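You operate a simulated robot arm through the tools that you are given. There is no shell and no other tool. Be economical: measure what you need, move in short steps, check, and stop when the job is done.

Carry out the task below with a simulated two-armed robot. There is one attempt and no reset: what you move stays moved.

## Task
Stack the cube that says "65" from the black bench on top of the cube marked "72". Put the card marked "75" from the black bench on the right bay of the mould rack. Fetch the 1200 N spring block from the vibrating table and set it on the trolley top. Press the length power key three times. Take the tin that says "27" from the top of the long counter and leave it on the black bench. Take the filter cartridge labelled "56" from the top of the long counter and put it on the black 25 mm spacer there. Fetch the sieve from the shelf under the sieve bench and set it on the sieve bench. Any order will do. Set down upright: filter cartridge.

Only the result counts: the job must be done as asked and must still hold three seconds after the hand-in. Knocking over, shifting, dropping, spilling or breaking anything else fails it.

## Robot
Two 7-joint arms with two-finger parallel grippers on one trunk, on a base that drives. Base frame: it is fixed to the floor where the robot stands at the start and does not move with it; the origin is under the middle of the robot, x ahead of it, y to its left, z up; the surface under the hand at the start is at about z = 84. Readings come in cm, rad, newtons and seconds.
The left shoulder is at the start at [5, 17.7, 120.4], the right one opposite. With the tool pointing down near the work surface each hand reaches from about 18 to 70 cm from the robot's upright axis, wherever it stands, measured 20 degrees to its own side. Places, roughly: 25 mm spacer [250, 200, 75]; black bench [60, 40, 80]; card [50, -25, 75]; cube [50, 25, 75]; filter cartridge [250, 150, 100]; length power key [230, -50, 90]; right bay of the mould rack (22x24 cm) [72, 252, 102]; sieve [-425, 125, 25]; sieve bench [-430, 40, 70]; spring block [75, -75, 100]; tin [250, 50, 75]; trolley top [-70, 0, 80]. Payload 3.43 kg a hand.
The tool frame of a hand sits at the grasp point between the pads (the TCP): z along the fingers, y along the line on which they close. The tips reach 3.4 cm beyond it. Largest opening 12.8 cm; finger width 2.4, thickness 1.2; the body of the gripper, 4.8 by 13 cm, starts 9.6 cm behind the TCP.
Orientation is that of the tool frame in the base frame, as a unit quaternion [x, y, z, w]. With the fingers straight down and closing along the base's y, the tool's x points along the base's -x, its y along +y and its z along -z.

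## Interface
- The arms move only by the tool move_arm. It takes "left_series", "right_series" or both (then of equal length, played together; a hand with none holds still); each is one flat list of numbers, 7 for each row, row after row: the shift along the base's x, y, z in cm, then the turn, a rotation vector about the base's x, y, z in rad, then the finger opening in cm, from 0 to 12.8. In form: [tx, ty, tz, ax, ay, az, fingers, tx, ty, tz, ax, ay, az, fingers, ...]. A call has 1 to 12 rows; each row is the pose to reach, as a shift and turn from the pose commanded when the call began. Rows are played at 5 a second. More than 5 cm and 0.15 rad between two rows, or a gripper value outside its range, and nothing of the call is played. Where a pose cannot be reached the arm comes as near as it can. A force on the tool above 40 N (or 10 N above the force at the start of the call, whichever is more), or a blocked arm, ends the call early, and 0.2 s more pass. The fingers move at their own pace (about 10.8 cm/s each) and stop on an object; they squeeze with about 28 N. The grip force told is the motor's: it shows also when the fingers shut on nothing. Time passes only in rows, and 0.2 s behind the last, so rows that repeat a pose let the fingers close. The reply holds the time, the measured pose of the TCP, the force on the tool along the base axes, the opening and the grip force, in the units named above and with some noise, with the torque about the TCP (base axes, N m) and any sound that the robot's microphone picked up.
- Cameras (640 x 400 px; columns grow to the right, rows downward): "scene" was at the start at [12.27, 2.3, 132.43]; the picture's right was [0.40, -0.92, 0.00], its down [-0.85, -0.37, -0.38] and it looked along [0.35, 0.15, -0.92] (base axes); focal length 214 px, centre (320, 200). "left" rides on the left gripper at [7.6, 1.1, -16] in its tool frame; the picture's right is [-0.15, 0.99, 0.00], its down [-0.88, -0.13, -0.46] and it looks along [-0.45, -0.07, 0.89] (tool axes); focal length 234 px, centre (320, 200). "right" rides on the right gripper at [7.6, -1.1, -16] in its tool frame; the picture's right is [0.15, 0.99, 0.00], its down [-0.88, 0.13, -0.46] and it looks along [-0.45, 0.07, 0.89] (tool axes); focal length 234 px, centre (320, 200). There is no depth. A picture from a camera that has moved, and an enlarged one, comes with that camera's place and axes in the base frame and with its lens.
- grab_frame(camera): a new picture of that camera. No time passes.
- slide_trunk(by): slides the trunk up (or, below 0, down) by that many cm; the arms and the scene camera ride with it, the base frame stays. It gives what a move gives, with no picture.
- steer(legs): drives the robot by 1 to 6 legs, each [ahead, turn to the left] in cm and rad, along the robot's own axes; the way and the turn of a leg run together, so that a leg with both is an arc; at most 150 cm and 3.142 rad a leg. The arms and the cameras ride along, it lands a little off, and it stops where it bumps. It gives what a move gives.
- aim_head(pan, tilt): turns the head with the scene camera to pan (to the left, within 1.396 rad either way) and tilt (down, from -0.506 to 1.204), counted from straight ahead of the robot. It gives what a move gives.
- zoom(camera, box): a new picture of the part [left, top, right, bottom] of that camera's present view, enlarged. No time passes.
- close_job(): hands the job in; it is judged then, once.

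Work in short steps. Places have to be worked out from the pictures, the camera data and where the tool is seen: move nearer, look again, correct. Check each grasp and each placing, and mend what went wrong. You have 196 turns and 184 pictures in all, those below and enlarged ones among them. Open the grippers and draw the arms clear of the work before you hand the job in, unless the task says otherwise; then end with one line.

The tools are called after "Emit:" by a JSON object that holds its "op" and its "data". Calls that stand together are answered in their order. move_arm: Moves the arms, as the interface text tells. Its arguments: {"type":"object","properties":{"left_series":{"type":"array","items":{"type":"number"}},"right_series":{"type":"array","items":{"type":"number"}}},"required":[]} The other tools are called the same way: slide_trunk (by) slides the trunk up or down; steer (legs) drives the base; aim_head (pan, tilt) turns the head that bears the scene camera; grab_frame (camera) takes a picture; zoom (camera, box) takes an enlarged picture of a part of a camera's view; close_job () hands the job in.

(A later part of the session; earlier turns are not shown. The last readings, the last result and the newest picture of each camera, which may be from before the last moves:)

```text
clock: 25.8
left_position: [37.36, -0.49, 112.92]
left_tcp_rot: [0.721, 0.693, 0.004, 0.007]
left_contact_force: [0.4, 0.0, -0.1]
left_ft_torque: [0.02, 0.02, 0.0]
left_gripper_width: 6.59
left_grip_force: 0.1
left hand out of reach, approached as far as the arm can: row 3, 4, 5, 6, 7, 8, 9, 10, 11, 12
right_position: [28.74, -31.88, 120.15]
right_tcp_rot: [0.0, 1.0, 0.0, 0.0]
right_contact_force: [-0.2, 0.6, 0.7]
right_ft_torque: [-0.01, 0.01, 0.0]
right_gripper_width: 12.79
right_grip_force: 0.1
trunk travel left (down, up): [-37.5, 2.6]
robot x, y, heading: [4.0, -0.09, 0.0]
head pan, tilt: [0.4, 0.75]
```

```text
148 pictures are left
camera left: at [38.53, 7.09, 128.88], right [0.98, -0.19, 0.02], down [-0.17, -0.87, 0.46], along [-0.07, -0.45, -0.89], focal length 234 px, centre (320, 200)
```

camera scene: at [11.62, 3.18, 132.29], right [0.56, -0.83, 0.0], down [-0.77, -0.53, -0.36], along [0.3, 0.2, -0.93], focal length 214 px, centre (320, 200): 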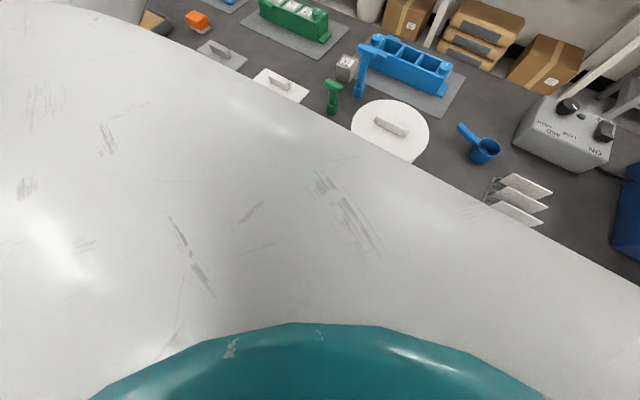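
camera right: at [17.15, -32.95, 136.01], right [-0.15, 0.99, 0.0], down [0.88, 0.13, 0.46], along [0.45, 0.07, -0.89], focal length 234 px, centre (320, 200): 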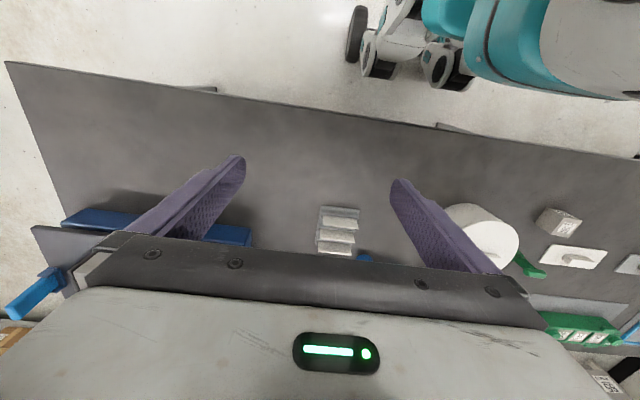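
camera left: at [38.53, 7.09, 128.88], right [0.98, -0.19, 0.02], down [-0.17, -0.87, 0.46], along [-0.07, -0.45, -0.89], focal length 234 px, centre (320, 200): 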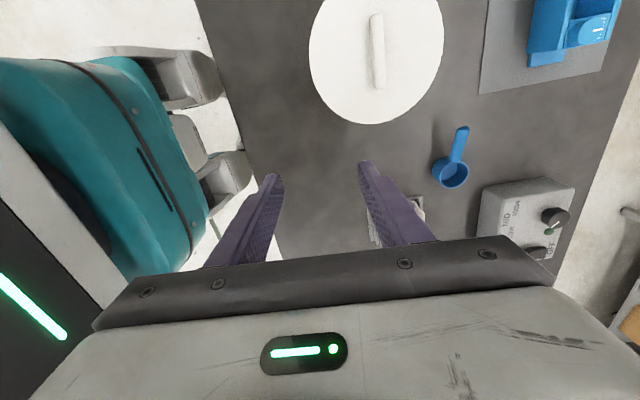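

The label view isn't reachable that way; I'll read the cards from the far side later. I return the left hand to neutral and look at the vibrating table meanwhile.

Emit:
{"op": "move_arm", "data": {"left_series": [-0.5, 1, 2, 0, 0, 0.15, 6.6, -1, 2, 4, 0, 0, 0.3, 6.6, -1.5, 3, 6, 0, 0, 0.45, 6.6, -2, 4, 8, 0, 0, 0.6, 6.6, -2, 5, 10, 0, 0, 0.75, 6.6, -2, 6, 12, 0, 0, 0.9, 6.6, -2, 8, 13, 0, 0, 1.05, 6.6, -2, 10, 14, 0, 0, 1.2, 6.6, -2, 12, 14, 0, 0, 1.35, 6.6, -2, 14, 14, 0, 0, 1.5, 6.6, -2, 16, 14, 0, 0, 1.6, 6.6, -2, 18, 14, 0, 0, 1.6, 6.6]}}

Emit:
{"op": "aim_head", "data": {"pan": -0.75, "tilt": 0.55}}

Emit:
{"op": "grab_frame", "data": {"camera": "scene"}}

Emit:
{"op": "zoom", "data": {"camera": "scene", "box": [220, 90, 420, 230]}}

```text
clock: 28.4
left_position: [34.85, 16.82, 125.97]
left_tcp_rot: [0.003, 1.0, 0.008, 0.002]
left_contact_force: [-0.9, 0.4, -0.1]
left_ft_torque: [-0.01, 0.0, 0.01]
left_gripper_width: 6.57
left_grip_force: 0.1
right_position: [28.66, -31.86, 120.12]
right_tcp_rot: [0.0, 1.0, -0.001, 0.0]
right_contact_force: [-0.9, -0.4, 0.8]
right_ft_torque: [-0.01, -0.03, 0.01]
right_gripper_width: 12.82
right_grip_force: 0.0
trunk travel left (down, up): [-37.5, 2.6]
robot x, y, heading: [4.15, -0.04, 0.002]
head pan, tilt: [0.4, 0.75]
```

```text
clock: 29.8
left_position: [34.91, 16.75, 126.1]
left_tcp_rot: [0.005, 1.0, 0.008, 0.002]
left_contact_force: [0.9, 0.2, 0.0]
left_ft_torque: [-0.01, 0.0, -0.01]
left_gripper_width: 6.6
left_grip_force: 0.0
right_position: [28.64, -31.86, 120.09]
right_tcp_rot: [0.0, 1.0, 0.001, 0.0]
right_contact_force: [0.0, -0.8, -0.2]
right_ft_torque: [-0.01, -0.02, -0.02]
right_gripper_width: 12.8
right_grip_force: 0.0
trunk travel left (down, up): [-37.5, 2.6]
robot x, y, heading: [3.96, -0.14, 0.003]
head pan, tilt: [-0.75, 0.55]
```

```text
147 pictures are left
camera scene: at [17.56, -6.12, 137.2], right [-0.68, -0.73, 0.0], down [-0.38, 0.36, -0.85], along [0.62, -0.58, -0.52], focal length 214 px, centre (320, 200)
```

scene: 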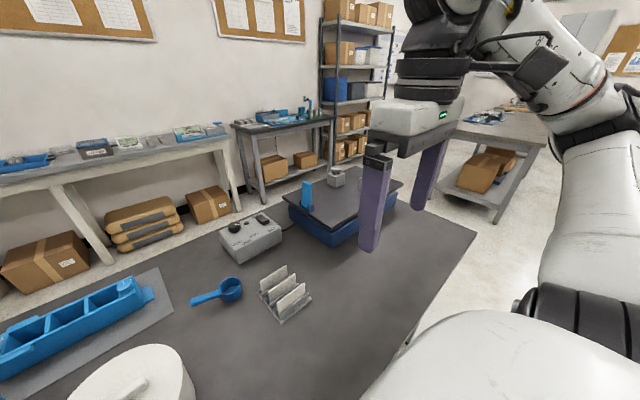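

```text
2.86 times, centred on (320, 160) of scene
camera zoom: at [17.56, -6.12, 137.2], right [-0.68, -0.73, 0.0], down [-0.38, 0.36, -0.85], along [0.62, -0.58, -0.52], focal length 613 px, centre (320, 314)
```

zoom: 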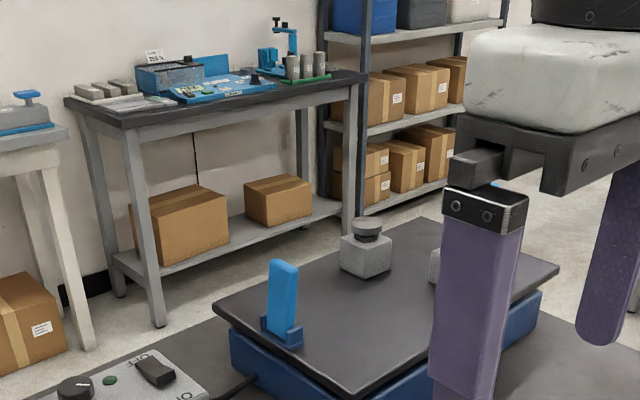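

The vibrating table holds grey blocks with knobs (spring blocks). I drive sideways: back, turn right, ahead 58, turn left.

Emit:
{"op": "steer", "data": {"legs": [[-10, 0], [0, -1.571], [58, 0], [0, 1.571]]}}

Emit:
{"op": "aim_head", "data": {"pan": -0.1, "tilt": 0.6}}

Emit:
{"op": "grab_frame", "data": {"camera": "scene"}}

Emit:
{"op": "grab_frame", "data": {"camera": "right"}}

```text
clock: 41.4
left_position: [25.54, -38.93, 126.1]
left_tcp_rot: [-0.023, 1.0, 0.007, 0.003]
left_contact_force: [0.6, 0.6, -0.1]
left_ft_torque: [0.03, 0.0, 0.0]
left_gripper_width: 6.6
left_grip_force: 0.1
right_position: [21.93, -87.92, 120.09]
right_tcp_rot: [-0.028, 1.0, 0.001, 0.001]
right_contact_force: [0.4, -0.3, 0.3]
right_ft_torque: [0.0, -0.01, 0.03]
right_gripper_width: 12.81
right_grip_force: 0.1
trunk travel left (down, up): [-37.5, 2.6]
robot x, y, heading: [-4.23, -57.19, 0.051]
head pan, tilt: [-0.75, 0.55]
```

```text
clock: 42.5
left_position: [25.55, -39.02, 125.99]
left_tcp_rot: [-0.022, 1.0, 0.008, 0.001]
left_contact_force: [-0.1, -0.2, 0.0]
left_ft_torque: [0.01, -0.02, 0.0]
left_gripper_width: 6.63
left_grip_force: 0.0
right_position: [21.99, -87.89, 120.02]
right_tcp_rot: [-0.027, 1.0, 0.0, 0.0]
right_contact_force: [0.0, 0.0, -0.1]
right_ft_torque: [0.0, 0.0, 0.02]
right_gripper_width: 12.82
right_grip_force: 0.0
trunk travel left (down, up): [-37.5, 2.6]
robot x, y, heading: [-4.77, -57.34, 0.051]
head pan, tilt: [-0.099, 0.6]
```

```text
145 pictures are left
camera scene: at [11.41, -57.47, 136.75], right [-0.05, -1.0, 0.0], down [-0.56, 0.03, -0.83], along [0.82, -0.04, -0.56], focal length 214 px, centre (320, 200)
```

scene: 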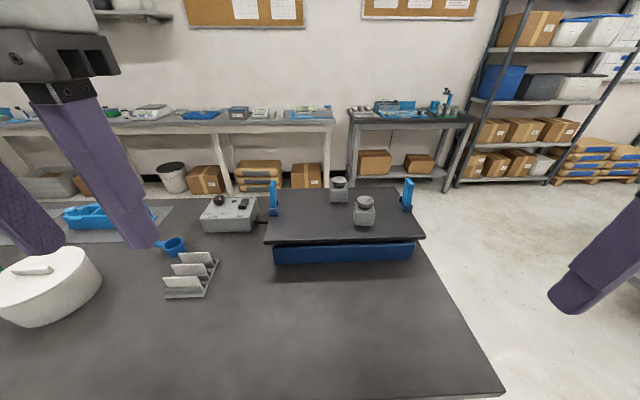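

```text
144 pictures are left
camera right: at [14.46, -89.43, 136.02], right [-0.2, 0.98, 0.0], down [0.87, 0.18, 0.46], along [0.45, 0.09, -0.89], focal length 234 px, centre (320, 200)
```

right: 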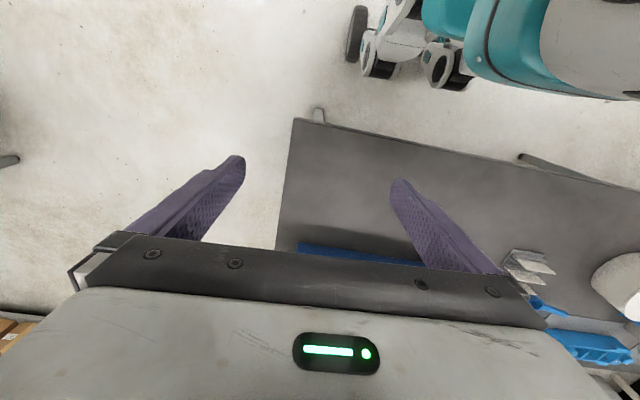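

Emit:
{"op": "zoom", "data": {"camera": "scene", "box": [290, 160, 430, 260]}}

Emit:
{"op": "zoom", "data": {"camera": "scene", "box": [340, 80, 490, 160]}}

```text
4.00 times, centred on (360, 210) of scene
camera zoom: at [11.41, -57.47, 136.75], right [-0.05, -1.0, 0.0], down [-0.56, 0.03, -0.83], along [0.82, -0.04, -0.56], focal length 858 px, centre (160, 160)
```

zoom: 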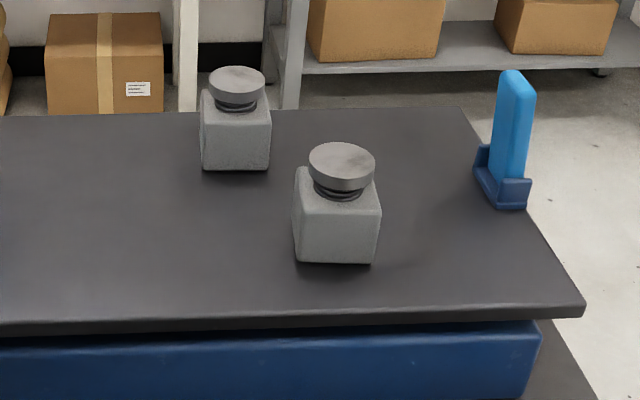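

```text
4.27 times, centred on (415, 120) of scene
camera zoom: at [11.41, -57.47, 136.75], right [-0.05, -1.0, 0.0], down [-0.56, 0.03, -0.83], along [0.82, -0.04, -0.56], focal length 915 px, centre (-85, 541)
```

zoom: 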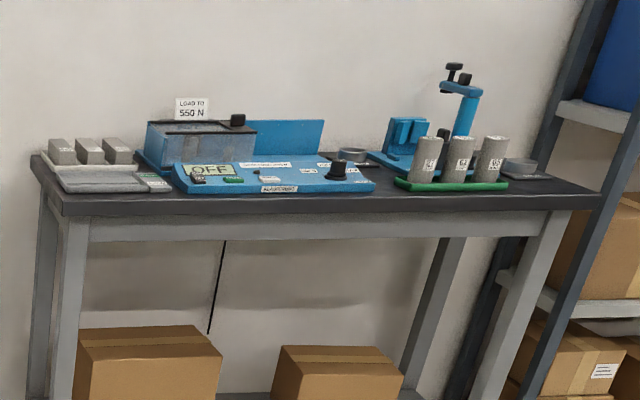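

Two blocks at roughly (52,-70) and (62,-65); labels not visible from here. I bring the right hand camera over them.

Emit:
{"op": "move_arm", "data": {"right_series": [4, 1.5, 1.5, 0, 0, 0, 12.8, 8, 3, 3, 0, 0, 0, 12.8, 12, 5, 4.5, 0, 0, 0, 12.8, 16, 7, 6, 0, 0, 0, 12.8, 20, 9, 7, 0, 0, 0, 12.8, 23, 11, 7, 0, 0, 0, 12.8]}}

Emit:
{"op": "grab_frame", "data": {"camera": "right"}}

Emit:
{"op": "zoom", "data": {"camera": "right", "box": [240, 80, 400, 200]}}

```text
clock: 43.9
left_position: [25.54, -38.96, 126.0]
left_tcp_rot: [-0.023, 1.0, 0.008, 0.002]
left_contact_force: [-0.3, 0.2, -0.5]
left_ft_torque: [0.01, 0.04, -0.02]
left_gripper_width: 6.61
left_grip_force: 0.1
right_position: [45.16, -76.46, 127.04]
right_tcp_rot: [-0.027, 1.0, 0.0, 0.0]
right_contact_force: [0.4, 0.1, -0.8]
right_ft_torque: [0.0, 0.01, -0.01]
right_gripper_width: 12.78
right_grip_force: 0.1
trunk travel left (down, up): [-37.5, 2.6]
robot x, y, heading: [-4.72, -57.19, 0.054]
head pan, tilt: [-0.099, 0.6]
```

```text
141 pictures are left
camera right: at [37.65, -78.06, 142.98], right [-0.2, 0.98, 0.0], down [0.87, 0.18, 0.46], along [0.45, 0.09, -0.89], focal length 234 px, centre (320, 200)
```

right: 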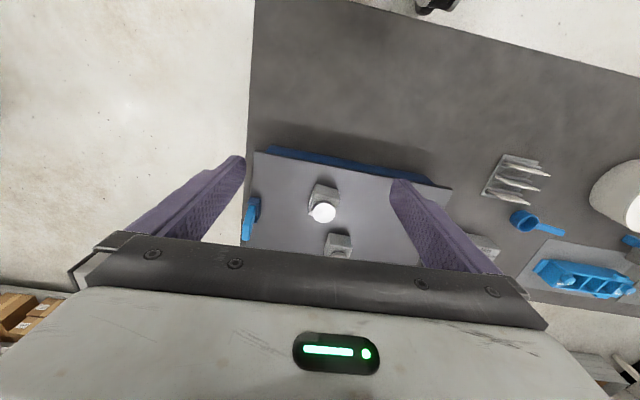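

```text
3.33 times, centred on (320, 140) of right
camera zoom: at [37.65, -78.06, 142.98], right [-0.2, 0.98, 0.0], down [0.87, 0.18, 0.46], along [0.45, 0.09, -0.89], focal length 781 px, centre (320, 400)
```

zoom: 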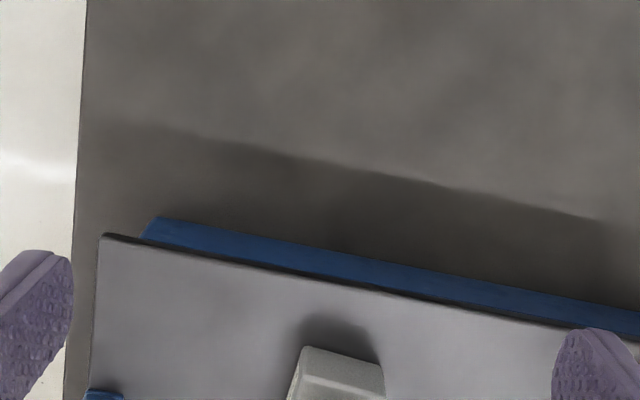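

No labels visible from the near side; both blocks and cards must be read from the far side. I retract the right hand and drive around the right end of the bench.

Emit:
{"op": "move_arm", "data": {"right_series": [-4, 0, 0, 0, 0, 0, 12.8, -8, 0, 0, 0, 0, 0, 12.8, -12, -1, 0, 0, 0, 0, 12.8, -16, -2, 0, 0, 0, 0, 12.8, -20, -3, 0, 0, 0, 0, 12.8, -23, -4, 0, 0, 0, 0, 12.8]}}

Emit:
{"op": "steer", "data": {"legs": [[-12, 0], [0, -1.62], [88, 0], [0, 1.571], [150, 0], [0, 1.571]]}}

Emit:
{"op": "aim_head", "data": {"pan": 0.7, "tilt": 0.4}}

Emit:
{"op": "grab_frame", "data": {"camera": "scene"}}

```text
clock: 45.3
left_position: [25.43, -38.99, 126.25]
left_tcp_rot: [-0.022, 1.0, 0.009, 0.002]
left_contact_force: [0.2, -1.0, 0.5]
left_ft_torque: [-0.04, -0.02, -0.02]
left_gripper_width: 6.59
left_grip_force: 0.1
right_position: [21.9, -80.95, 127.11]
right_tcp_rot: [-0.026, 1.0, 0.001, 0.0]
right_contact_force: [-0.7, -0.2, -0.4]
right_ft_torque: [0.03, 0.02, 0.0]
right_gripper_width: 12.8
right_grip_force: 0.0
trunk travel left (down, up): [-37.5, 2.6]
robot x, y, heading: [-4.38, -57.79, 0.054]
head pan, tilt: [-0.099, 0.6]
```

```text
clock: 52.9
left_position: [1.88, -127.97, 126.15]
left_tcp_rot: [0.703, 0.711, 0.005, 0.009]
left_contact_force: [0.4, -0.4, 0.3]
left_ft_torque: [0.01, 0.01, -0.02]
left_gripper_width: 6.59
left_grip_force: 0.1
right_position: [-39.74, -123.15, 127.08]
right_tcp_rot: [0.7, 0.714, 0.001, 0.002]
right_contact_force: [-0.7, -0.5, 0.3]
right_ft_torque: [-0.03, -0.01, 0.01]
right_gripper_width: 12.82
right_grip_force: 0.0
trunk travel left (down, up): [-37.5, 2.6]
robot x, y, heading: [-14.38, -97.6, -1.561]
head pan, tilt: [-0.099, 0.6]
stopped in leg 3: the robot was blocked; the commanded pose is now the measured one
```

```text
clock: 54.0
left_position: [2.02, -128.14, 126.16]
left_tcp_rot: [0.703, 0.711, 0.004, 0.007]
left_contact_force: [0.6, 0.0, 0.7]
left_ft_torque: [0.01, 0.04, 0.01]
left_gripper_width: 6.58
left_grip_force: 0.0
right_position: [-39.69, -123.17, 127.04]
right_tcp_rot: [0.699, 0.715, -0.001, 0.001]
right_contact_force: [-0.1, 0.8, 0.4]
right_ft_torque: [0.06, -0.04, 0.0]
right_gripper_width: 12.78
right_grip_force: 0.1
trunk travel left (down, up): [-37.5, 2.6]
robot x, y, heading: [-14.86, -97.85, -1.559]
head pan, tilt: [0.7, 0.4]
```

```text
139 pictures are left
camera scene: at [-8.6, -111.59, 138.57], right [-0.76, -0.65, 0.0], down [-0.25, 0.3, -0.92], along [0.6, -0.7, -0.39], focal length 214 px, centre (320, 200)
```

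scene: 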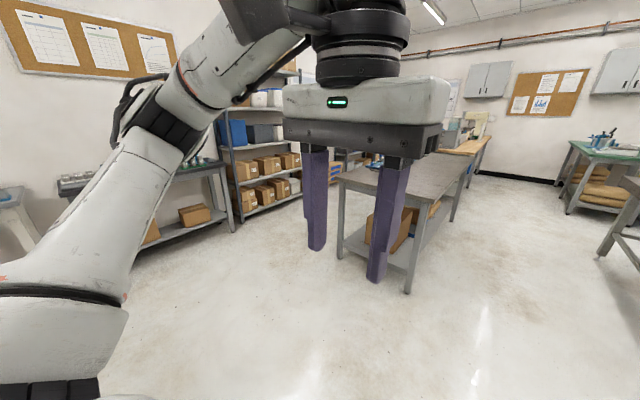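

Blocked at y≈-98. I look for what stands in the way.

Emit:
{"op": "aim_head", "data": {"pan": -0.3, "tilt": 0.9}}

Emit:
{"op": "grab_frame", "data": {"camera": "scene"}}

Emit:
{"op": "grab_frame", "data": {"camera": "left"}}

Emit:
{"op": "grab_frame", "data": {"camera": "right"}}

```text
clock: 55.3
left_position: [1.98, -128.08, 126.13]
left_tcp_rot: [0.703, 0.711, 0.004, 0.008]
left_contact_force: [0.1, -0.3, 0.5]
left_ft_torque: [-0.01, -0.04, 0.0]
left_gripper_width: 6.61
left_grip_force: 0.1
right_position: [-39.68, -123.27, 127.21]
right_tcp_rot: [0.7, 0.714, 0.0, 0.001]
right_contact_force: [-0.5, 0.4, 0.2]
right_ft_torque: [0.01, 0.01, 0.04]
right_gripper_width: 12.79
right_grip_force: 0.0
trunk travel left (down, up): [-37.5, 2.6]
robot x, y, heading: [-14.55, -97.39, -1.559]
head pan, tilt: [-0.3, 0.901]
```

```text
138 pictures are left
camera scene: at [-16.79, -111.8, 134.28], right [-0.96, 0.28, 0.0], down [0.22, 0.75, -0.62], along [-0.18, -0.6, -0.78], focal length 214 px, centre (320, 200)
```

scene: 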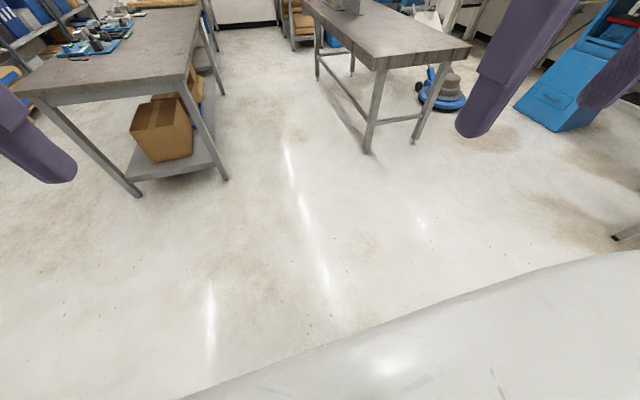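

```text
137 pictures are left
camera left: at [2.7, -120.42, 142.12], right [0.99, -0.13, 0.02], down [-0.13, -0.88, 0.46], along [-0.05, -0.46, -0.89], focal length 234 px, centre (320, 200)
```

left: 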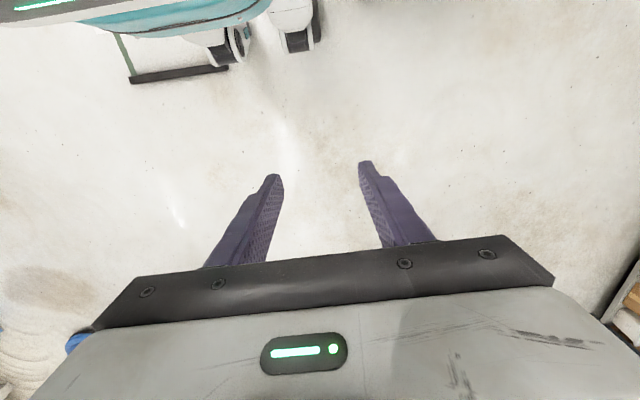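

```text
136 pictures are left
camera right: at [-40.98, -115.58, 143.02], right [0.99, 0.17, 0.0], down [0.15, -0.88, 0.46], along [0.08, -0.45, -0.89], focal length 234 px, centre (320, 200)
```

right: 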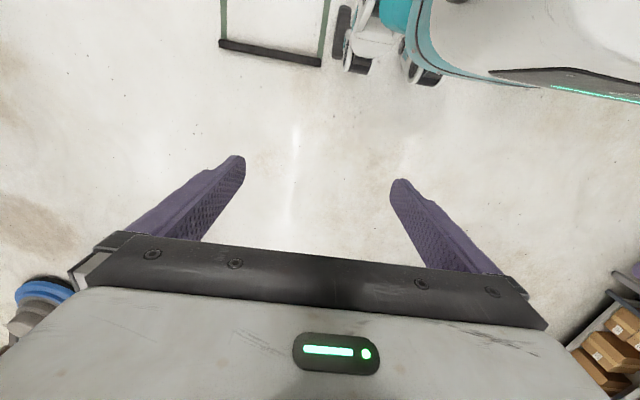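

Emit:
{"op": "aim_head", "data": {"pan": -1.39, "tilt": 0.7}}

Emit:
{"op": "grab_frame", "data": {"camera": "scene"}}

```text
clock: 56.6
left_position: [2.13, -128.11, 126.09]
left_tcp_rot: [0.703, 0.711, 0.004, 0.007]
left_contact_force: [-0.3, -0.5, -0.4]
left_ft_torque: [-0.01, 0.04, -0.01]
left_gripper_width: 6.61
left_grip_force: 0.1
right_position: [-39.68, -123.3, 127.12]
right_tcp_rot: [0.7, 0.714, 0.0, 0.001]
right_contact_force: [-0.3, -0.4, 0.2]
right_ft_torque: [0.01, 0.01, 0.04]
right_gripper_width: 12.79
right_grip_force: 0.0
trunk travel left (down, up): [-37.5, 2.6]
robot x, y, heading: [-14.91, -97.54, -1.564]
head pan, tilt: [-1.389, 0.7]
```

```text
135 pictures are left
camera scene: at [-22.98, -106.19, 135.89], right [-0.19, 0.98, 0.0], down [0.63, 0.12, -0.76], along [-0.75, -0.15, -0.64], focal length 214 px, centre (320, 200)
```

scene: 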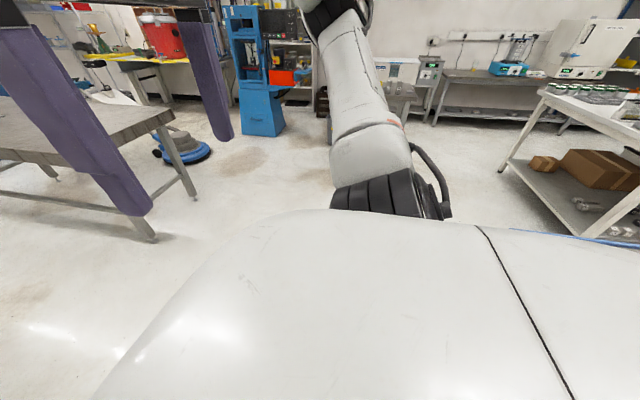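

I turn the right hand to look toward the robot's right-rear floor.

Emit:
{"op": "move_arm", "data": {"right_series": [0, 1, 0, 0, 0, -0.15, 12.8, 0, 2, 0, 0, 0, -0.3, 12.8, 0, 3, 0, 0, 0, -0.45, 12.8, 0, 4, 0, 0, 0, -0.6, 12.8, 0, 5, 0, 0, 0, -0.75, 12.8, 0, 6, 0, 0, 0, -0.9, 12.8, 0, 7, 0, 0, 0, -1.05, 12.8, 0, 8, 0, 0, 0, -1.2, 12.8, 0, 9, 0, 0, 0, -1.35, 12.8, 0, 10, 0, 0, 0, -1.5, 12.8]}}

Emit:
{"op": "grab_frame", "data": {"camera": "right"}}

```text
clock: 58.6
left_position: [2.08, -128.03, 126.17]
left_tcp_rot: [0.703, 0.711, 0.004, 0.007]
left_contact_force: [0.2, 0.5, 0.1]
left_ft_torque: [0.0, -0.01, -0.02]
left_gripper_width: 6.59
left_grip_force: 0.0
right_position: [-39.74, -114.82, 127.18]
right_tcp_rot: [0.992, 0.126, -0.003, 0.009]
right_contact_force: [4.3, -20.3, 0.1]
right_ft_torque: [-0.72, -0.17, 0.14]
right_gripper_width: 11.61
right_grip_force: 0.1
trunk travel left (down, up): [-37.5, 2.6]
robot x, y, heading: [-14.51, -97.52, -1.566]
head pan, tilt: [-1.389, 0.7]
stopped in row 10 (right hand): the force on the tool passed its limit at 47 N (the readings are from after the stop); the commanded pose is now the measured one
```

```text
134 pictures are left
camera right: at [-32.69, -111.4, 142.98], right [0.39, -0.92, 0.02], down [-0.82, -0.34, 0.47], along [-0.42, -0.2, -0.88], focal length 234 px, centre (320, 200)
```

right: 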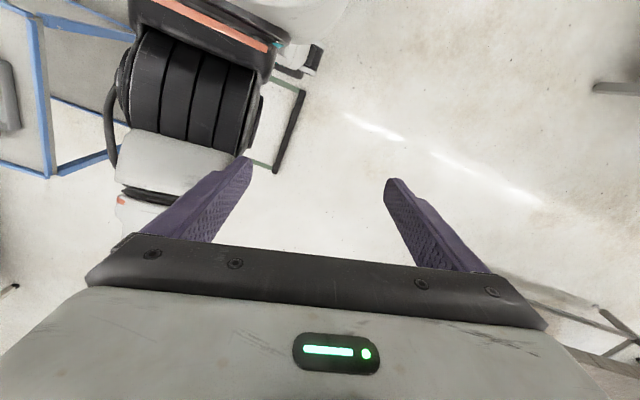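

A finger brushed the robot's own arm; also a low bar sticks out at about x≤-41, y≈-109, which the wheel met. I free the hand first and restore its pose.

Emit:
{"op": "move_arm", "data": {"right_series": [0, -2, 0, 0, 0, 0, 12.8, 0, -4, 0, 0, 0, 0.15, 12.8, 0, -6, 0, 0, 0, 0.3, 12.8, 0, -7, 0, 0, 0, 0.45, 12.8, 0, -8, 0, 0, 0, 0.6, 12.8, 0, -9, 0, 0, 0, 0.75, 12.8, 0, -9, 0, 0, 0, 0.9, 12.8, 0, -9, 0, 0, 0, 1.05, 12.8, 0, -9, 0, 0, 0, 1.2, 12.8, 0, -9, 0, 0, 0, 1.32, 12.8]}}

Emit:
{"op": "steer", "data": {"legs": [[-25, 0], [0, 0.27], [45, 0], [0, 0.4], [35, 0], [0, 0.9]]}}

```text
clock: 60.9
left_position: [1.92, -128.14, 126.06]
left_tcp_rot: [0.702, 0.712, 0.004, 0.007]
left_contact_force: [1.3, -0.2, 0.3]
left_ft_torque: [-0.01, 0.0, -0.01]
left_gripper_width: 6.61
left_grip_force: 0.1
right_position: [-39.99, -123.66, 127.08]
right_tcp_rot: [0.704, 0.71, 0.0, 0.008]
right_contact_force: [0.0, -0.5, -0.5]
right_ft_torque: [0.0, -0.02, 0.0]
right_gripper_width: 12.79
right_grip_force: 0.0
trunk travel left (down, up): [-37.5, 2.6]
robot x, y, heading: [-14.34, -97.16, -1.557]
head pan, tilt: [-1.389, 0.7]
```

```text
clock: 71.2
left_position: [49.79, -124.9, 126.09]
left_tcp_rot: [-0.011, 1.0, 0.007, 0.003]
left_contact_force: [-0.5, -0.4, -0.2]
left_ft_torque: [-0.01, -0.01, 0.02]
left_gripper_width: 6.6
left_grip_force: 0.1
right_position: [45.69, -166.96, 127.07]
right_tcp_rot: [-0.008, 1.0, 0.005, 0.006]
right_contact_force: [1.1, 1.4, -0.1]
right_ft_torque: [-0.04, 0.03, 0.01]
right_gripper_width: 12.81
right_grip_force: 0.1
trunk travel left (down, up): [-37.5, 2.6]
robot x, y, heading: [19.63, -141.81, 0.014]
head pan, tilt: [-1.389, 0.7]
```

Clear now. I drive along the end of the bench to its far side and face the bench.

Emit:
{"op": "steer", "data": {"legs": [[125, 0], [0, 1.557], [75, 0], [0, 1.571]]}}

Emit:
{"op": "aim_head", "data": {"pan": -0.2, "tilt": 0.5}}

Emit:
{"op": "grab_frame", "data": {"camera": "scene"}}

```text
clock: 88.8
left_position: [114.74, -78.6, 126.1]
left_tcp_rot: [1.0, -0.019, -0.002, 0.008]
left_contact_force: [-0.5, 0.0, -0.1]
left_ft_torque: [0.0, 0.03, -0.03]
left_gripper_width: 6.6
left_grip_force: 0.1
right_position: [121.36, -37.06, 127.08]
right_tcp_rot: [1.0, -0.023, -0.006, 0.004]
right_contact_force: [0.0, -0.2, 0.1]
right_ft_torque: [-0.01, 0.02, 0.01]
right_gripper_width: 12.79
right_grip_force: 0.0
trunk travel left (down, up): [-37.5, 2.6]
robot x, y, heading: [146.28, -63.26, 3.103]
head pan, tilt: [-1.389, 0.7]
```

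```text
clock: 90.2
left_position: [114.8, -78.75, 126.06]
left_tcp_rot: [1.0, -0.02, -0.002, 0.008]
left_contact_force: [0.2, 0.2, -0.4]
left_ft_torque: [0.03, 0.0, 0.03]
left_gripper_width: 6.59
left_grip_force: 0.0
right_position: [121.26, -37.02, 127.07]
right_tcp_rot: [1.0, -0.022, -0.005, 0.005]
right_contact_force: [-0.1, 0.1, 0.2]
right_ft_torque: [0.01, -0.01, -0.02]
right_gripper_width: 12.79
right_grip_force: 0.1
trunk travel left (down, up): [-37.5, 2.6]
robot x, y, heading: [146.27, -63.59, 3.102]
head pan, tilt: [-0.201, 0.499]
```

```text
133 pictures are left
camera scene: at [130.22, -61.03, 137.66], right [0.24, 0.97, 0.0], down [0.46, -0.11, -0.88], along [-0.85, 0.21, -0.48], focal length 214 px, centre (320, 200)
```

scene: 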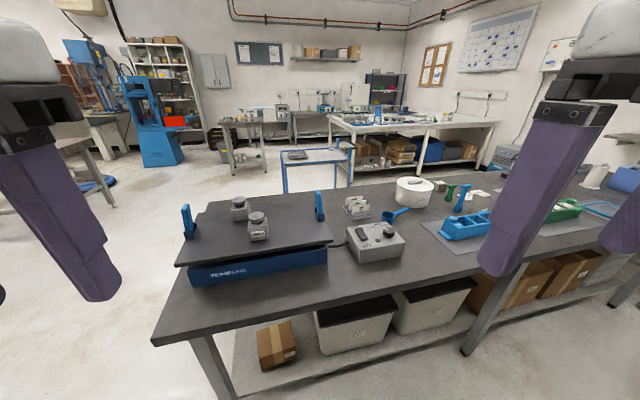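

Emit:
{"op": "zoom", "data": {"camera": "scene", "box": [225, 190, 285, 245]}}

Emit:
{"op": "zoom", "data": {"camera": "scene", "box": [335, 190, 375, 225]}}

Emit:
{"op": "zoom", "data": {"camera": "scene", "box": [270, 130, 370, 210]}}

```text
7.27 times, centred on (255, 218) of scene
camera zoom: at [130.22, -61.03, 137.66], right [0.24, 0.97, 0.0], down [0.46, -0.11, -0.88], along [-0.85, 0.21, -0.48], focal length 1560 px, centre (793, 73)
```

zoom: 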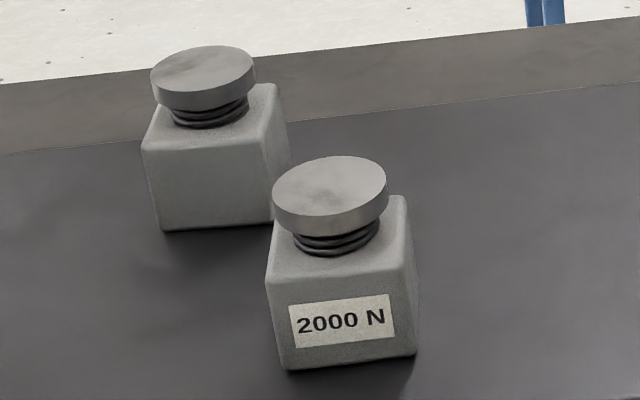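

```text
11.43 times, centred on (355, 208) of scene
camera zoom: at [130.22, -61.03, 137.66], right [0.24, 0.97, 0.0], down [0.46, -0.11, -0.88], along [-0.85, 0.21, -0.48], focal length 2451 px, centre (-80, 114)
```

zoom: 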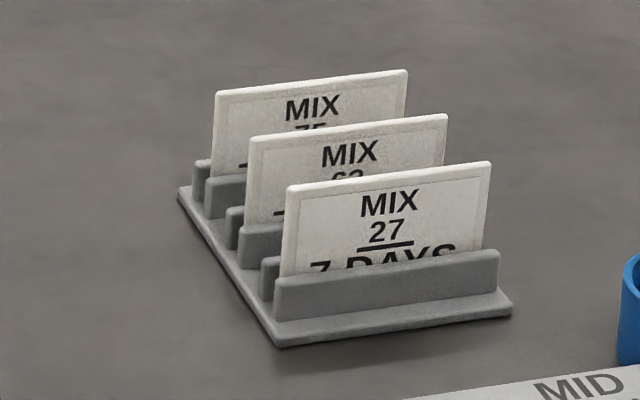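

```text
5.00 times, centred on (320, 170) of scene
camera zoom: at [130.22, -61.03, 137.66], right [0.24, 0.97, 0.0], down [0.46, -0.11, -0.88], along [-0.85, 0.21, -0.48], focal length 1072 px, centre (320, 350)
```

zoom: 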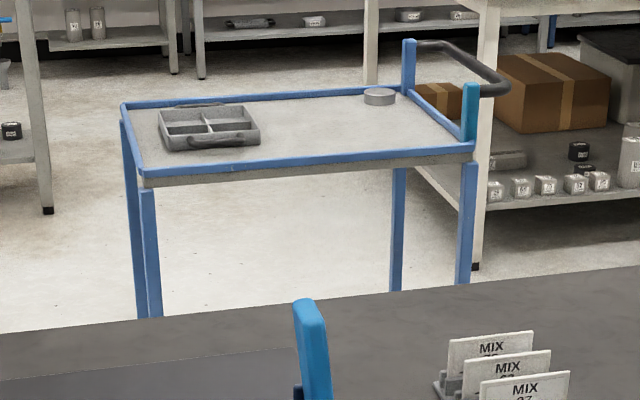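

Card 75 is the one nearest the original side, and the 1200 N block is the unlabelled-looking one at (52.6,-70) (the other reads 2000 N). While here, I turn to the key table first.

Emit:
{"op": "steer", "data": {"legs": [[0, 3.14]]}}

Emit:
{"op": "aim_head", "data": {"pan": 0.0, "tilt": 0.45}}

Emit:
{"op": "grab_frame", "data": {"camera": "scene"}}

Emit:
{"op": "aim_head", "data": {"pan": 0.8, "tilt": 0.4}}

Emit:
{"op": "grab_frame", "data": {"camera": "scene"}}

```text
clock: 98.0
left_position: [177.08, -47.55, 126.08]
left_tcp_rot: [0.008, 1.0, 0.008, 0.001]
left_contact_force: [0.2, -0.6, -0.9]
left_ft_torque: [0.04, -0.01, 0.01]
left_gripper_width: 6.59
left_grip_force: 0.2
right_position: [171.35, -89.37, 127.1]
right_tcp_rot: [0.01, 1.0, 0.005, 0.006]
right_contact_force: [0.5, 0.1, 0.2]
right_ft_torque: [0.02, 0.01, 0.01]
right_gripper_width: 12.81
right_grip_force: 0.1
trunk travel left (down, up): [-37.5, 2.6]
robot x, y, heading: [145.8, -63.62, -0.016]
head pan, tilt: [-0.201, 0.499]
```

```text
clock: 98.7
left_position: [176.99, -47.6, 126.18]
left_tcp_rot: [0.007, 1.0, 0.008, 0.002]
left_contact_force: [0.2, -0.6, 0.3]
left_ft_torque: [-0.01, 0.0, 0.01]
left_gripper_width: 6.62
left_grip_force: 0.0
right_position: [171.47, -89.37, 127.07]
right_tcp_rot: [0.011, 1.0, 0.005, 0.006]
right_contact_force: [-0.8, -0.1, 0.0]
right_ft_torque: [0.02, -0.01, 0.06]
right_gripper_width: 12.8
right_grip_force: 0.1
trunk travel left (down, up): [-37.5, 2.6]
robot x, y, heading: [146.05, -63.48, -0.019]
head pan, tilt: [0.0, 0.45]
```

```text
129 pictures are left
camera scene: at [162.24, -63.76, 138.11], right [-0.02, -1.0, 0.0], down [-0.44, 0.01, -0.9], along [0.9, -0.01, -0.44], focal length 214 px, centre (320, 200)
```

scene: 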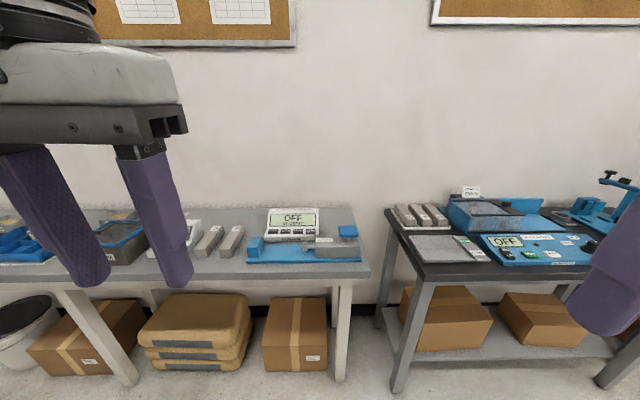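

```text
clock: 99.8
left_position: [176.99, -47.53, 126.03]
left_tcp_rot: [0.007, 1.0, 0.007, 0.002]
left_contact_force: [0.0, 0.0, -0.7]
left_ft_torque: [0.01, 0.01, 0.01]
left_gripper_width: 6.62
left_grip_force: 0.0
right_position: [171.49, -89.31, 127.27]
right_tcp_rot: [0.011, 1.0, 0.005, 0.005]
right_contact_force: [-0.2, -0.2, 0.5]
right_ft_torque: [-0.03, -0.05, 0.0]
right_gripper_width: 12.76
right_grip_force: 0.1
trunk travel left (down, up): [-37.5, 2.6]
robot x, y, heading: [145.36, -63.25, -0.015]
head pan, tilt: [0.799, 0.4]
```

```text
128 pictures are left
camera scene: at [159.62, -57.08, 138.58], right [0.71, -0.71, 0.0], down [-0.28, -0.27, -0.92], along [0.65, 0.65, -0.39], focal length 214 px, centre (320, 200)
```

scene: 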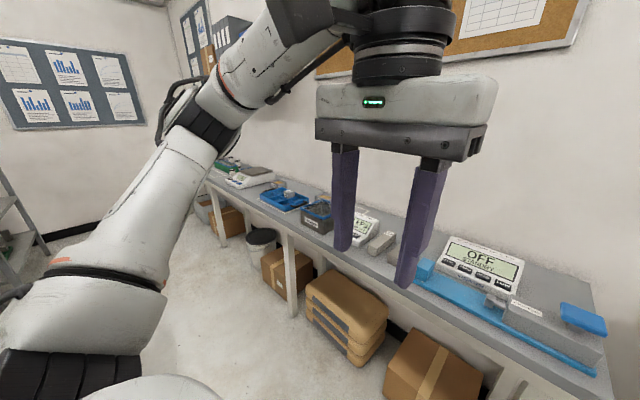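

Emit:
{"op": "zoom", "data": {"camera": "scene", "box": [410, 225, 610, 375]}}

Emit:
{"op": "aim_head", "data": {"pan": 0.0, "tilt": 0.6}}

Emit:
{"op": "zoom", "data": {"camera": "scene", "box": [235, 140, 375, 230]}}

```text
2.67 times, centred on (510, 300) of scene
camera zoom: at [159.62, -57.08, 138.58], right [0.71, -0.71, 0.0], down [-0.28, -0.27, -0.92], along [0.65, 0.65, -0.39], focal length 572 px, centre (-187, -67)
```

zoom: 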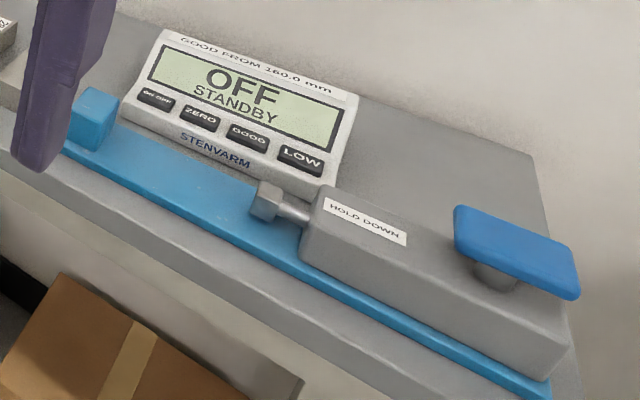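

```text
clock: 101.0
left_position: [177.01, -47.72, 126.14]
left_tcp_rot: [0.007, 1.0, 0.008, 0.002]
left_contact_force: [0.5, 1.1, -0.4]
left_ft_torque: [0.0, 0.0, -0.01]
left_gripper_width: 6.6
left_grip_force: 0.2
right_position: [171.61, -89.34, 127.22]
right_tcp_rot: [0.01, 1.0, 0.005, 0.005]
right_contact_force: [-0.5, 0.2, -0.5]
right_ft_torque: [0.01, 0.02, 0.03]
right_gripper_width: 12.8
right_grip_force: 0.1
trunk travel left (down, up): [-37.5, 2.6]
robot x, y, heading: [145.86, -63.43, -0.02]
head pan, tilt: [0.0, 0.6]
```

```text
4.44 times, centred on (305, 185) of scene
camera zoom: at [161.89, -63.74, 136.75], right [-0.01, -1.0, 0.0], down [-0.56, 0.01, -0.83], along [0.83, -0.01, -0.56], focal length 953 px, centre (387, 267)
```

zoom: 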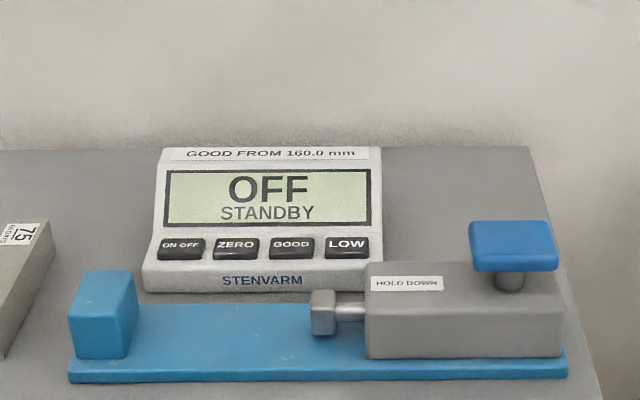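

The length gauge's ON/OFF key triangulates to about (231,-46.7,92). I drive 30 cm closer and look with the left hand.

Emit:
{"op": "steer", "data": {"legs": [[30, 0]]}}

Emit:
{"op": "move_arm", "data": {"left_series": [4, 0, -2, 0, 0, 0, 4, 8, 0, -4, 0, 0, 0, 2, 12, 0, -6, 0, 0, 0, 0, 15, 0, -9, 0, 0, 0, 0, 17, 0, -12, 0, 0, 0, 0]}}

Emit:
{"op": "grab_frame", "data": {"camera": "left"}}

Emit:
{"op": "zoom", "data": {"camera": "scene", "box": [180, 150, 400, 290]}}

```text
clock: 103.0
left_position: [206.48, -47.79, 126.11]
left_tcp_rot: [0.006, 1.0, 0.008, 0.002]
left_contact_force: [0.0, 0.1, -0.2]
left_ft_torque: [-0.01, 0.01, 0.0]
left_gripper_width: 6.6
left_grip_force: 0.1
right_position: [201.26, -89.61, 127.18]
right_tcp_rot: [0.009, 1.0, 0.005, 0.006]
right_contact_force: [-0.7, 0.5, 0.9]
right_ft_torque: [-0.02, -0.01, 0.01]
right_gripper_width: 12.77
right_grip_force: 0.0
trunk travel left (down, up): [-37.5, 2.6]
robot x, y, heading: [175.98, -63.84, -0.015]
head pan, tilt: [0.0, 0.6]
```

```text
clock: 104.2
left_position: [223.67, -47.98, 113.96]
left_tcp_rot: [0.005, 1.0, 0.008, 0.003]
left_contact_force: [0.6, -0.6, -0.1]
left_ft_torque: [0.01, -0.01, -0.03]
left_gripper_width: 0.02
left_grip_force: 28.6
right_position: [201.18, -89.68, 127.09]
right_tcp_rot: [0.007, 1.0, 0.006, 0.005]
right_contact_force: [0.8, 0.1, 0.3]
right_ft_torque: [0.01, 0.04, -0.01]
right_gripper_width: 12.8
right_grip_force: 0.1
trunk travel left (down, up): [-37.5, 2.6]
robot x, y, heading: [175.31, -63.97, -0.016]
head pan, tilt: [0.0, 0.6]
```

```text
125 pictures are left
camera left: at [215.97, -47.04, 130.03], right [0.16, 0.99, 0.02], down [0.88, -0.15, 0.46], along [0.45, -0.06, -0.89], focal length 234 px, centre (320, 200)
```

left: 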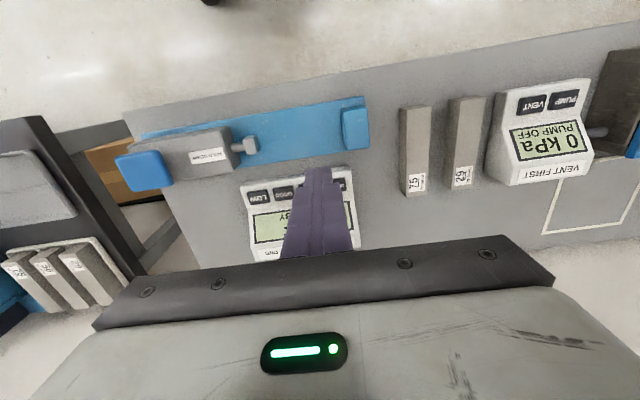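

```text
2.86 times, centred on (290, 220) of scene
camera zoom: at [191.5, -64.09, 136.75], right [-0.01, -1.0, 0.0], down [-0.57, 0.01, -0.82], along [0.82, -0.01, -0.57], focal length 613 px, centre (406, 143)
```

zoom: 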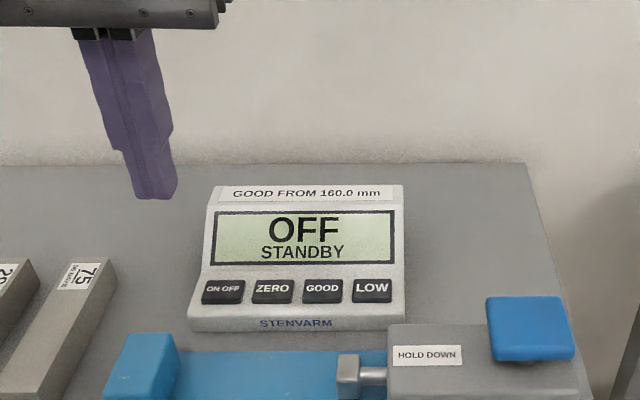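

Key estimate holds at (231.5–233,-47). I bring the closed fingertips a few cm above it and check in the scene view.

Emit:
{"op": "move_arm", "data": {"left_series": [2.5, 0.3, -4, 0, 0, 0, 0, 5, 0.6, -8, 0, 0, 0, 0, 7.5, 0.9, -12, 0, 0, 0, 0, 8.5, 1.1, -14.5, 0, 0, 0, 0, 8.5, 1.1, -14.5, 0, 0, 0, 0]}}

Emit:
{"op": "zoom", "data": {"camera": "scene", "box": [210, 170, 350, 270]}}

Emit:
{"op": "zoom", "data": {"camera": "left", "box": [220, 100, 420, 240]}}

```text
clock: 105.4
left_position: [232.12, -46.9, 99.56]
left_tcp_rot: [0.005, 1.0, 0.009, 0.002]
left_contact_force: [0.0, 0.2, -0.6]
left_ft_torque: [0.02, -0.02, -0.02]
left_gripper_width: 0.02
left_grip_force: 28.0
right_position: [201.1, -89.9, 127.04]
right_tcp_rot: [0.008, 1.0, 0.005, 0.006]
right_contact_force: [-0.2, -0.2, 0.0]
right_ft_torque: [0.04, 0.04, 0.0]
right_gripper_width: 12.79
right_grip_force: 0.0
trunk travel left (down, up): [-37.5, 2.6]
robot x, y, heading: [175.51, -63.72, -0.008]
head pan, tilt: [0.0, 0.6]
```

```text
4.00 times, centred on (280, 220) of scene
camera zoom: at [191.45, -64.11, 136.75], right [-0.01, -1.0, 0.0], down [-0.56, 0.01, -0.83], along [0.83, -0.01, -0.56], focal length 858 px, centre (480, 120)
```

zoom: 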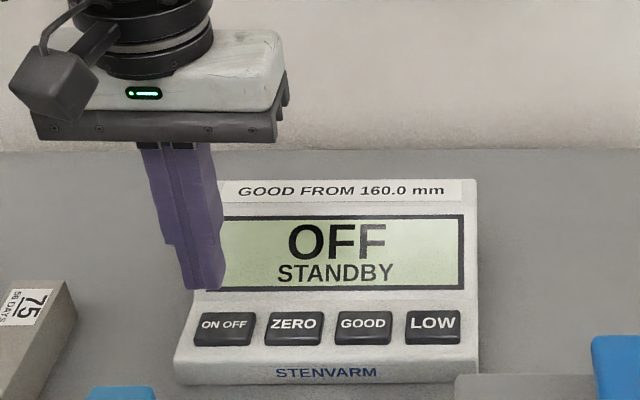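

```text
2.86 times, centred on (320, 170) of left
camera zoom: at [224.26, -45.86, 115.62], right [0.16, 0.99, 0.02], down [0.88, -0.15, 0.46], along [0.45, -0.06, -0.89], focal length 669 px, centre (320, 286)
```

zoom: 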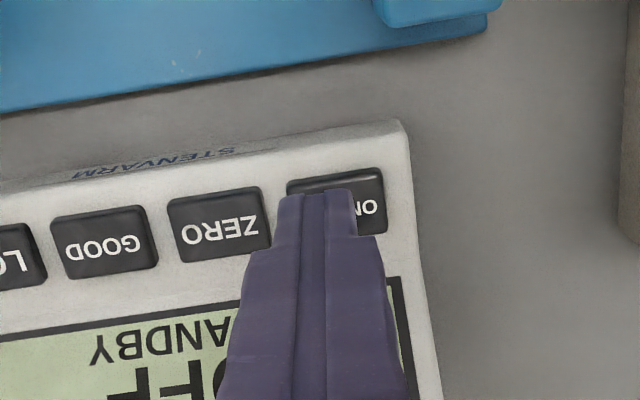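

Tip is nearly over the key; I correct +0.5 x, +0.4 y and descend gently for the first press.

Emit:
{"op": "move_arm", "data": {"left_series": [0.5, 0.4, -1.5, 0, 0, 0, 0, 0.5, 0.4, -3, 0, 0, 0, 0, 0.5, 0.4, -3.6, 0, 0, 0, 0, 0.5, 0.4, -4.1, 0, 0, 0, 0]}}

Emit:
{"op": "zoom", "data": {"camera": "scene", "box": [210, 170, 350, 270]}}

```text
clock: 106.4
left_position: [232.49, -46.43, 95.43]
left_tcp_rot: [0.006, 1.0, 0.007, 0.003]
left_contact_force: [-0.1, -0.1, 0.5]
left_ft_torque: [-0.02, -0.04, -0.03]
left_gripper_width: 0.0
left_grip_force: 27.6
right_position: [201.09, -89.74, 127.17]
right_tcp_rot: [0.009, 1.0, 0.005, 0.006]
right_contact_force: [-0.3, -0.4, 0.1]
right_ft_torque: [0.01, 0.01, -0.01]
right_gripper_width: 12.81
right_grip_force: 0.0
trunk travel left (down, up): [-37.5, 2.6]
robot x, y, heading: [175.7, -64.07, -0.009]
head pan, tilt: [0.0, 0.6]
```

```text
4.00 times, centred on (280, 220) of scene
camera zoom: at [191.46, -64.1, 136.75], right [-0.01, -1.0, 0.0], down [-0.56, 0.01, -0.83], along [0.82, -0.01, -0.56], focal length 858 px, centre (480, 120)
```

zoom: 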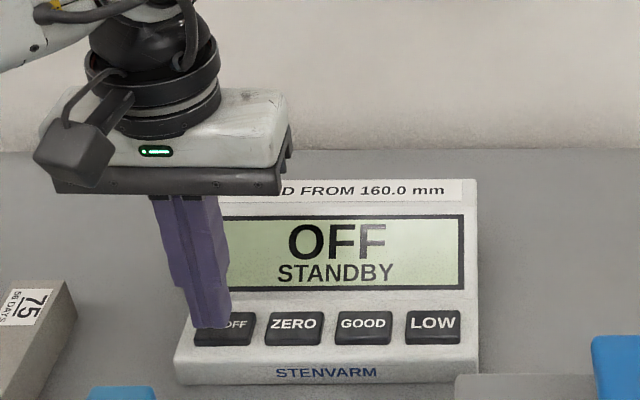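

Just above the key; shift 0.5 cm right and press in small steps.

Emit:
{"op": "move_arm", "data": {"left_series": [0, -0.5, 0, 0, 0, 0, 0, 0, -0.5, -0.4, 0, 0, 0, 0, 0, -0.5, -0.8, 0, 0, 0, 0, 0, -0.5, -1.1, 0, 0, 0, 0]}}

Emit:
{"op": "zoom", "data": {"camera": "scene", "box": [210, 170, 350, 270]}}

```text
clock: 107.4
left_position: [232.48, -46.84, 94.31]
left_tcp_rot: [0.005, 1.0, 0.008, 0.002]
left_contact_force: [-1.0, -0.6, -0.3]
left_ft_torque: [-0.02, -0.01, -0.02]
left_gripper_width: 0.0
left_grip_force: 27.8
right_position: [201.1, -89.69, 127.07]
right_tcp_rot: [0.008, 1.0, 0.005, 0.007]
right_contact_force: [0.1, 0.3, -0.1]
right_ft_torque: [0.0, 0.0, -0.02]
right_gripper_width: 12.79
right_grip_force: 0.1
trunk travel left (down, up): [-37.5, 2.6]
robot x, y, heading: [175.61, -63.99, -0.011]
head pan, tilt: [0.0, 0.6]
```

```text
4.00 times, centred on (280, 220) of scene
camera zoom: at [191.45, -64.09, 136.75], right [-0.01, -1.0, 0.0], down [-0.56, 0.01, -0.83], along [0.82, -0.01, -0.56], focal length 858 px, centre (480, 120)
```

zoom: 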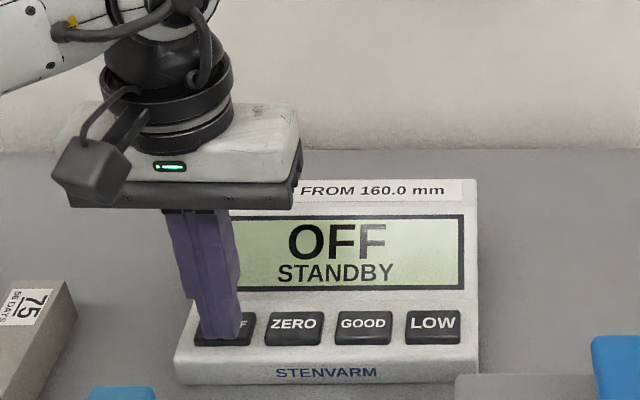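

No contact yet, so the key lies lower and farther: about (233.4,-46.8,89.9). I shift 0.9 forward and continue down.

Emit:
{"op": "move_arm", "data": {"left_series": [0.9, 0, 0.3, 0, 0, 0, 0, 0.9, 0, -0.3, 0, 0, 0, 0, 0.9, 0, -0.7, 0, 0, 0, 0, 0.9, 0, -1.0, 0, 0, 0, 0]}}

Emit:
{"op": "zoom", "data": {"camera": "scene", "box": [210, 170, 350, 270]}}

```text
clock: 108.4
left_position: [233.59, -46.77, 93.4]
left_tcp_rot: [0.005, 1.0, 0.009, 0.002]
left_contact_force: [-0.1, -0.1, 0.1]
left_ft_torque: [-0.01, -0.04, 0.02]
left_gripper_width: 0.0
left_grip_force: 27.8
right_position: [201.11, -89.82, 127.05]
right_tcp_rot: [0.009, 1.0, 0.005, 0.006]
right_contact_force: [0.0, -0.5, 0.0]
right_ft_torque: [-0.01, 0.03, 0.01]
right_gripper_width: 12.78
right_grip_force: 0.0
trunk travel left (down, up): [-37.5, 2.6]
robot x, y, heading: [175.87, -63.75, -0.011]
head pan, tilt: [0.0, 0.6]
```

```text
4.00 times, centred on (280, 220) of scene
camera zoom: at [191.45, -64.1, 136.75], right [-0.01, -1.0, 0.0], down [-0.56, 0.01, -0.83], along [0.82, -0.01, -0.56], focal length 858 px, centre (480, 120)
```

zoom: 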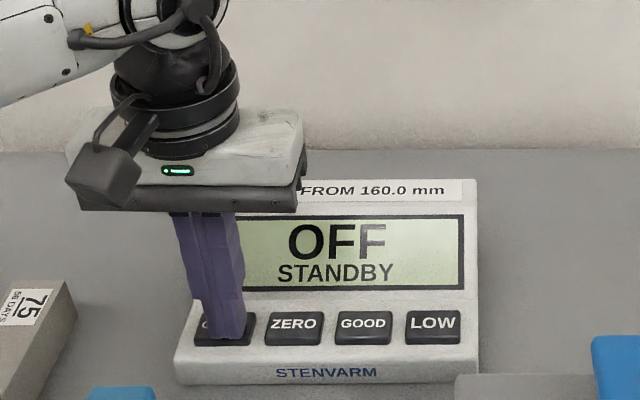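

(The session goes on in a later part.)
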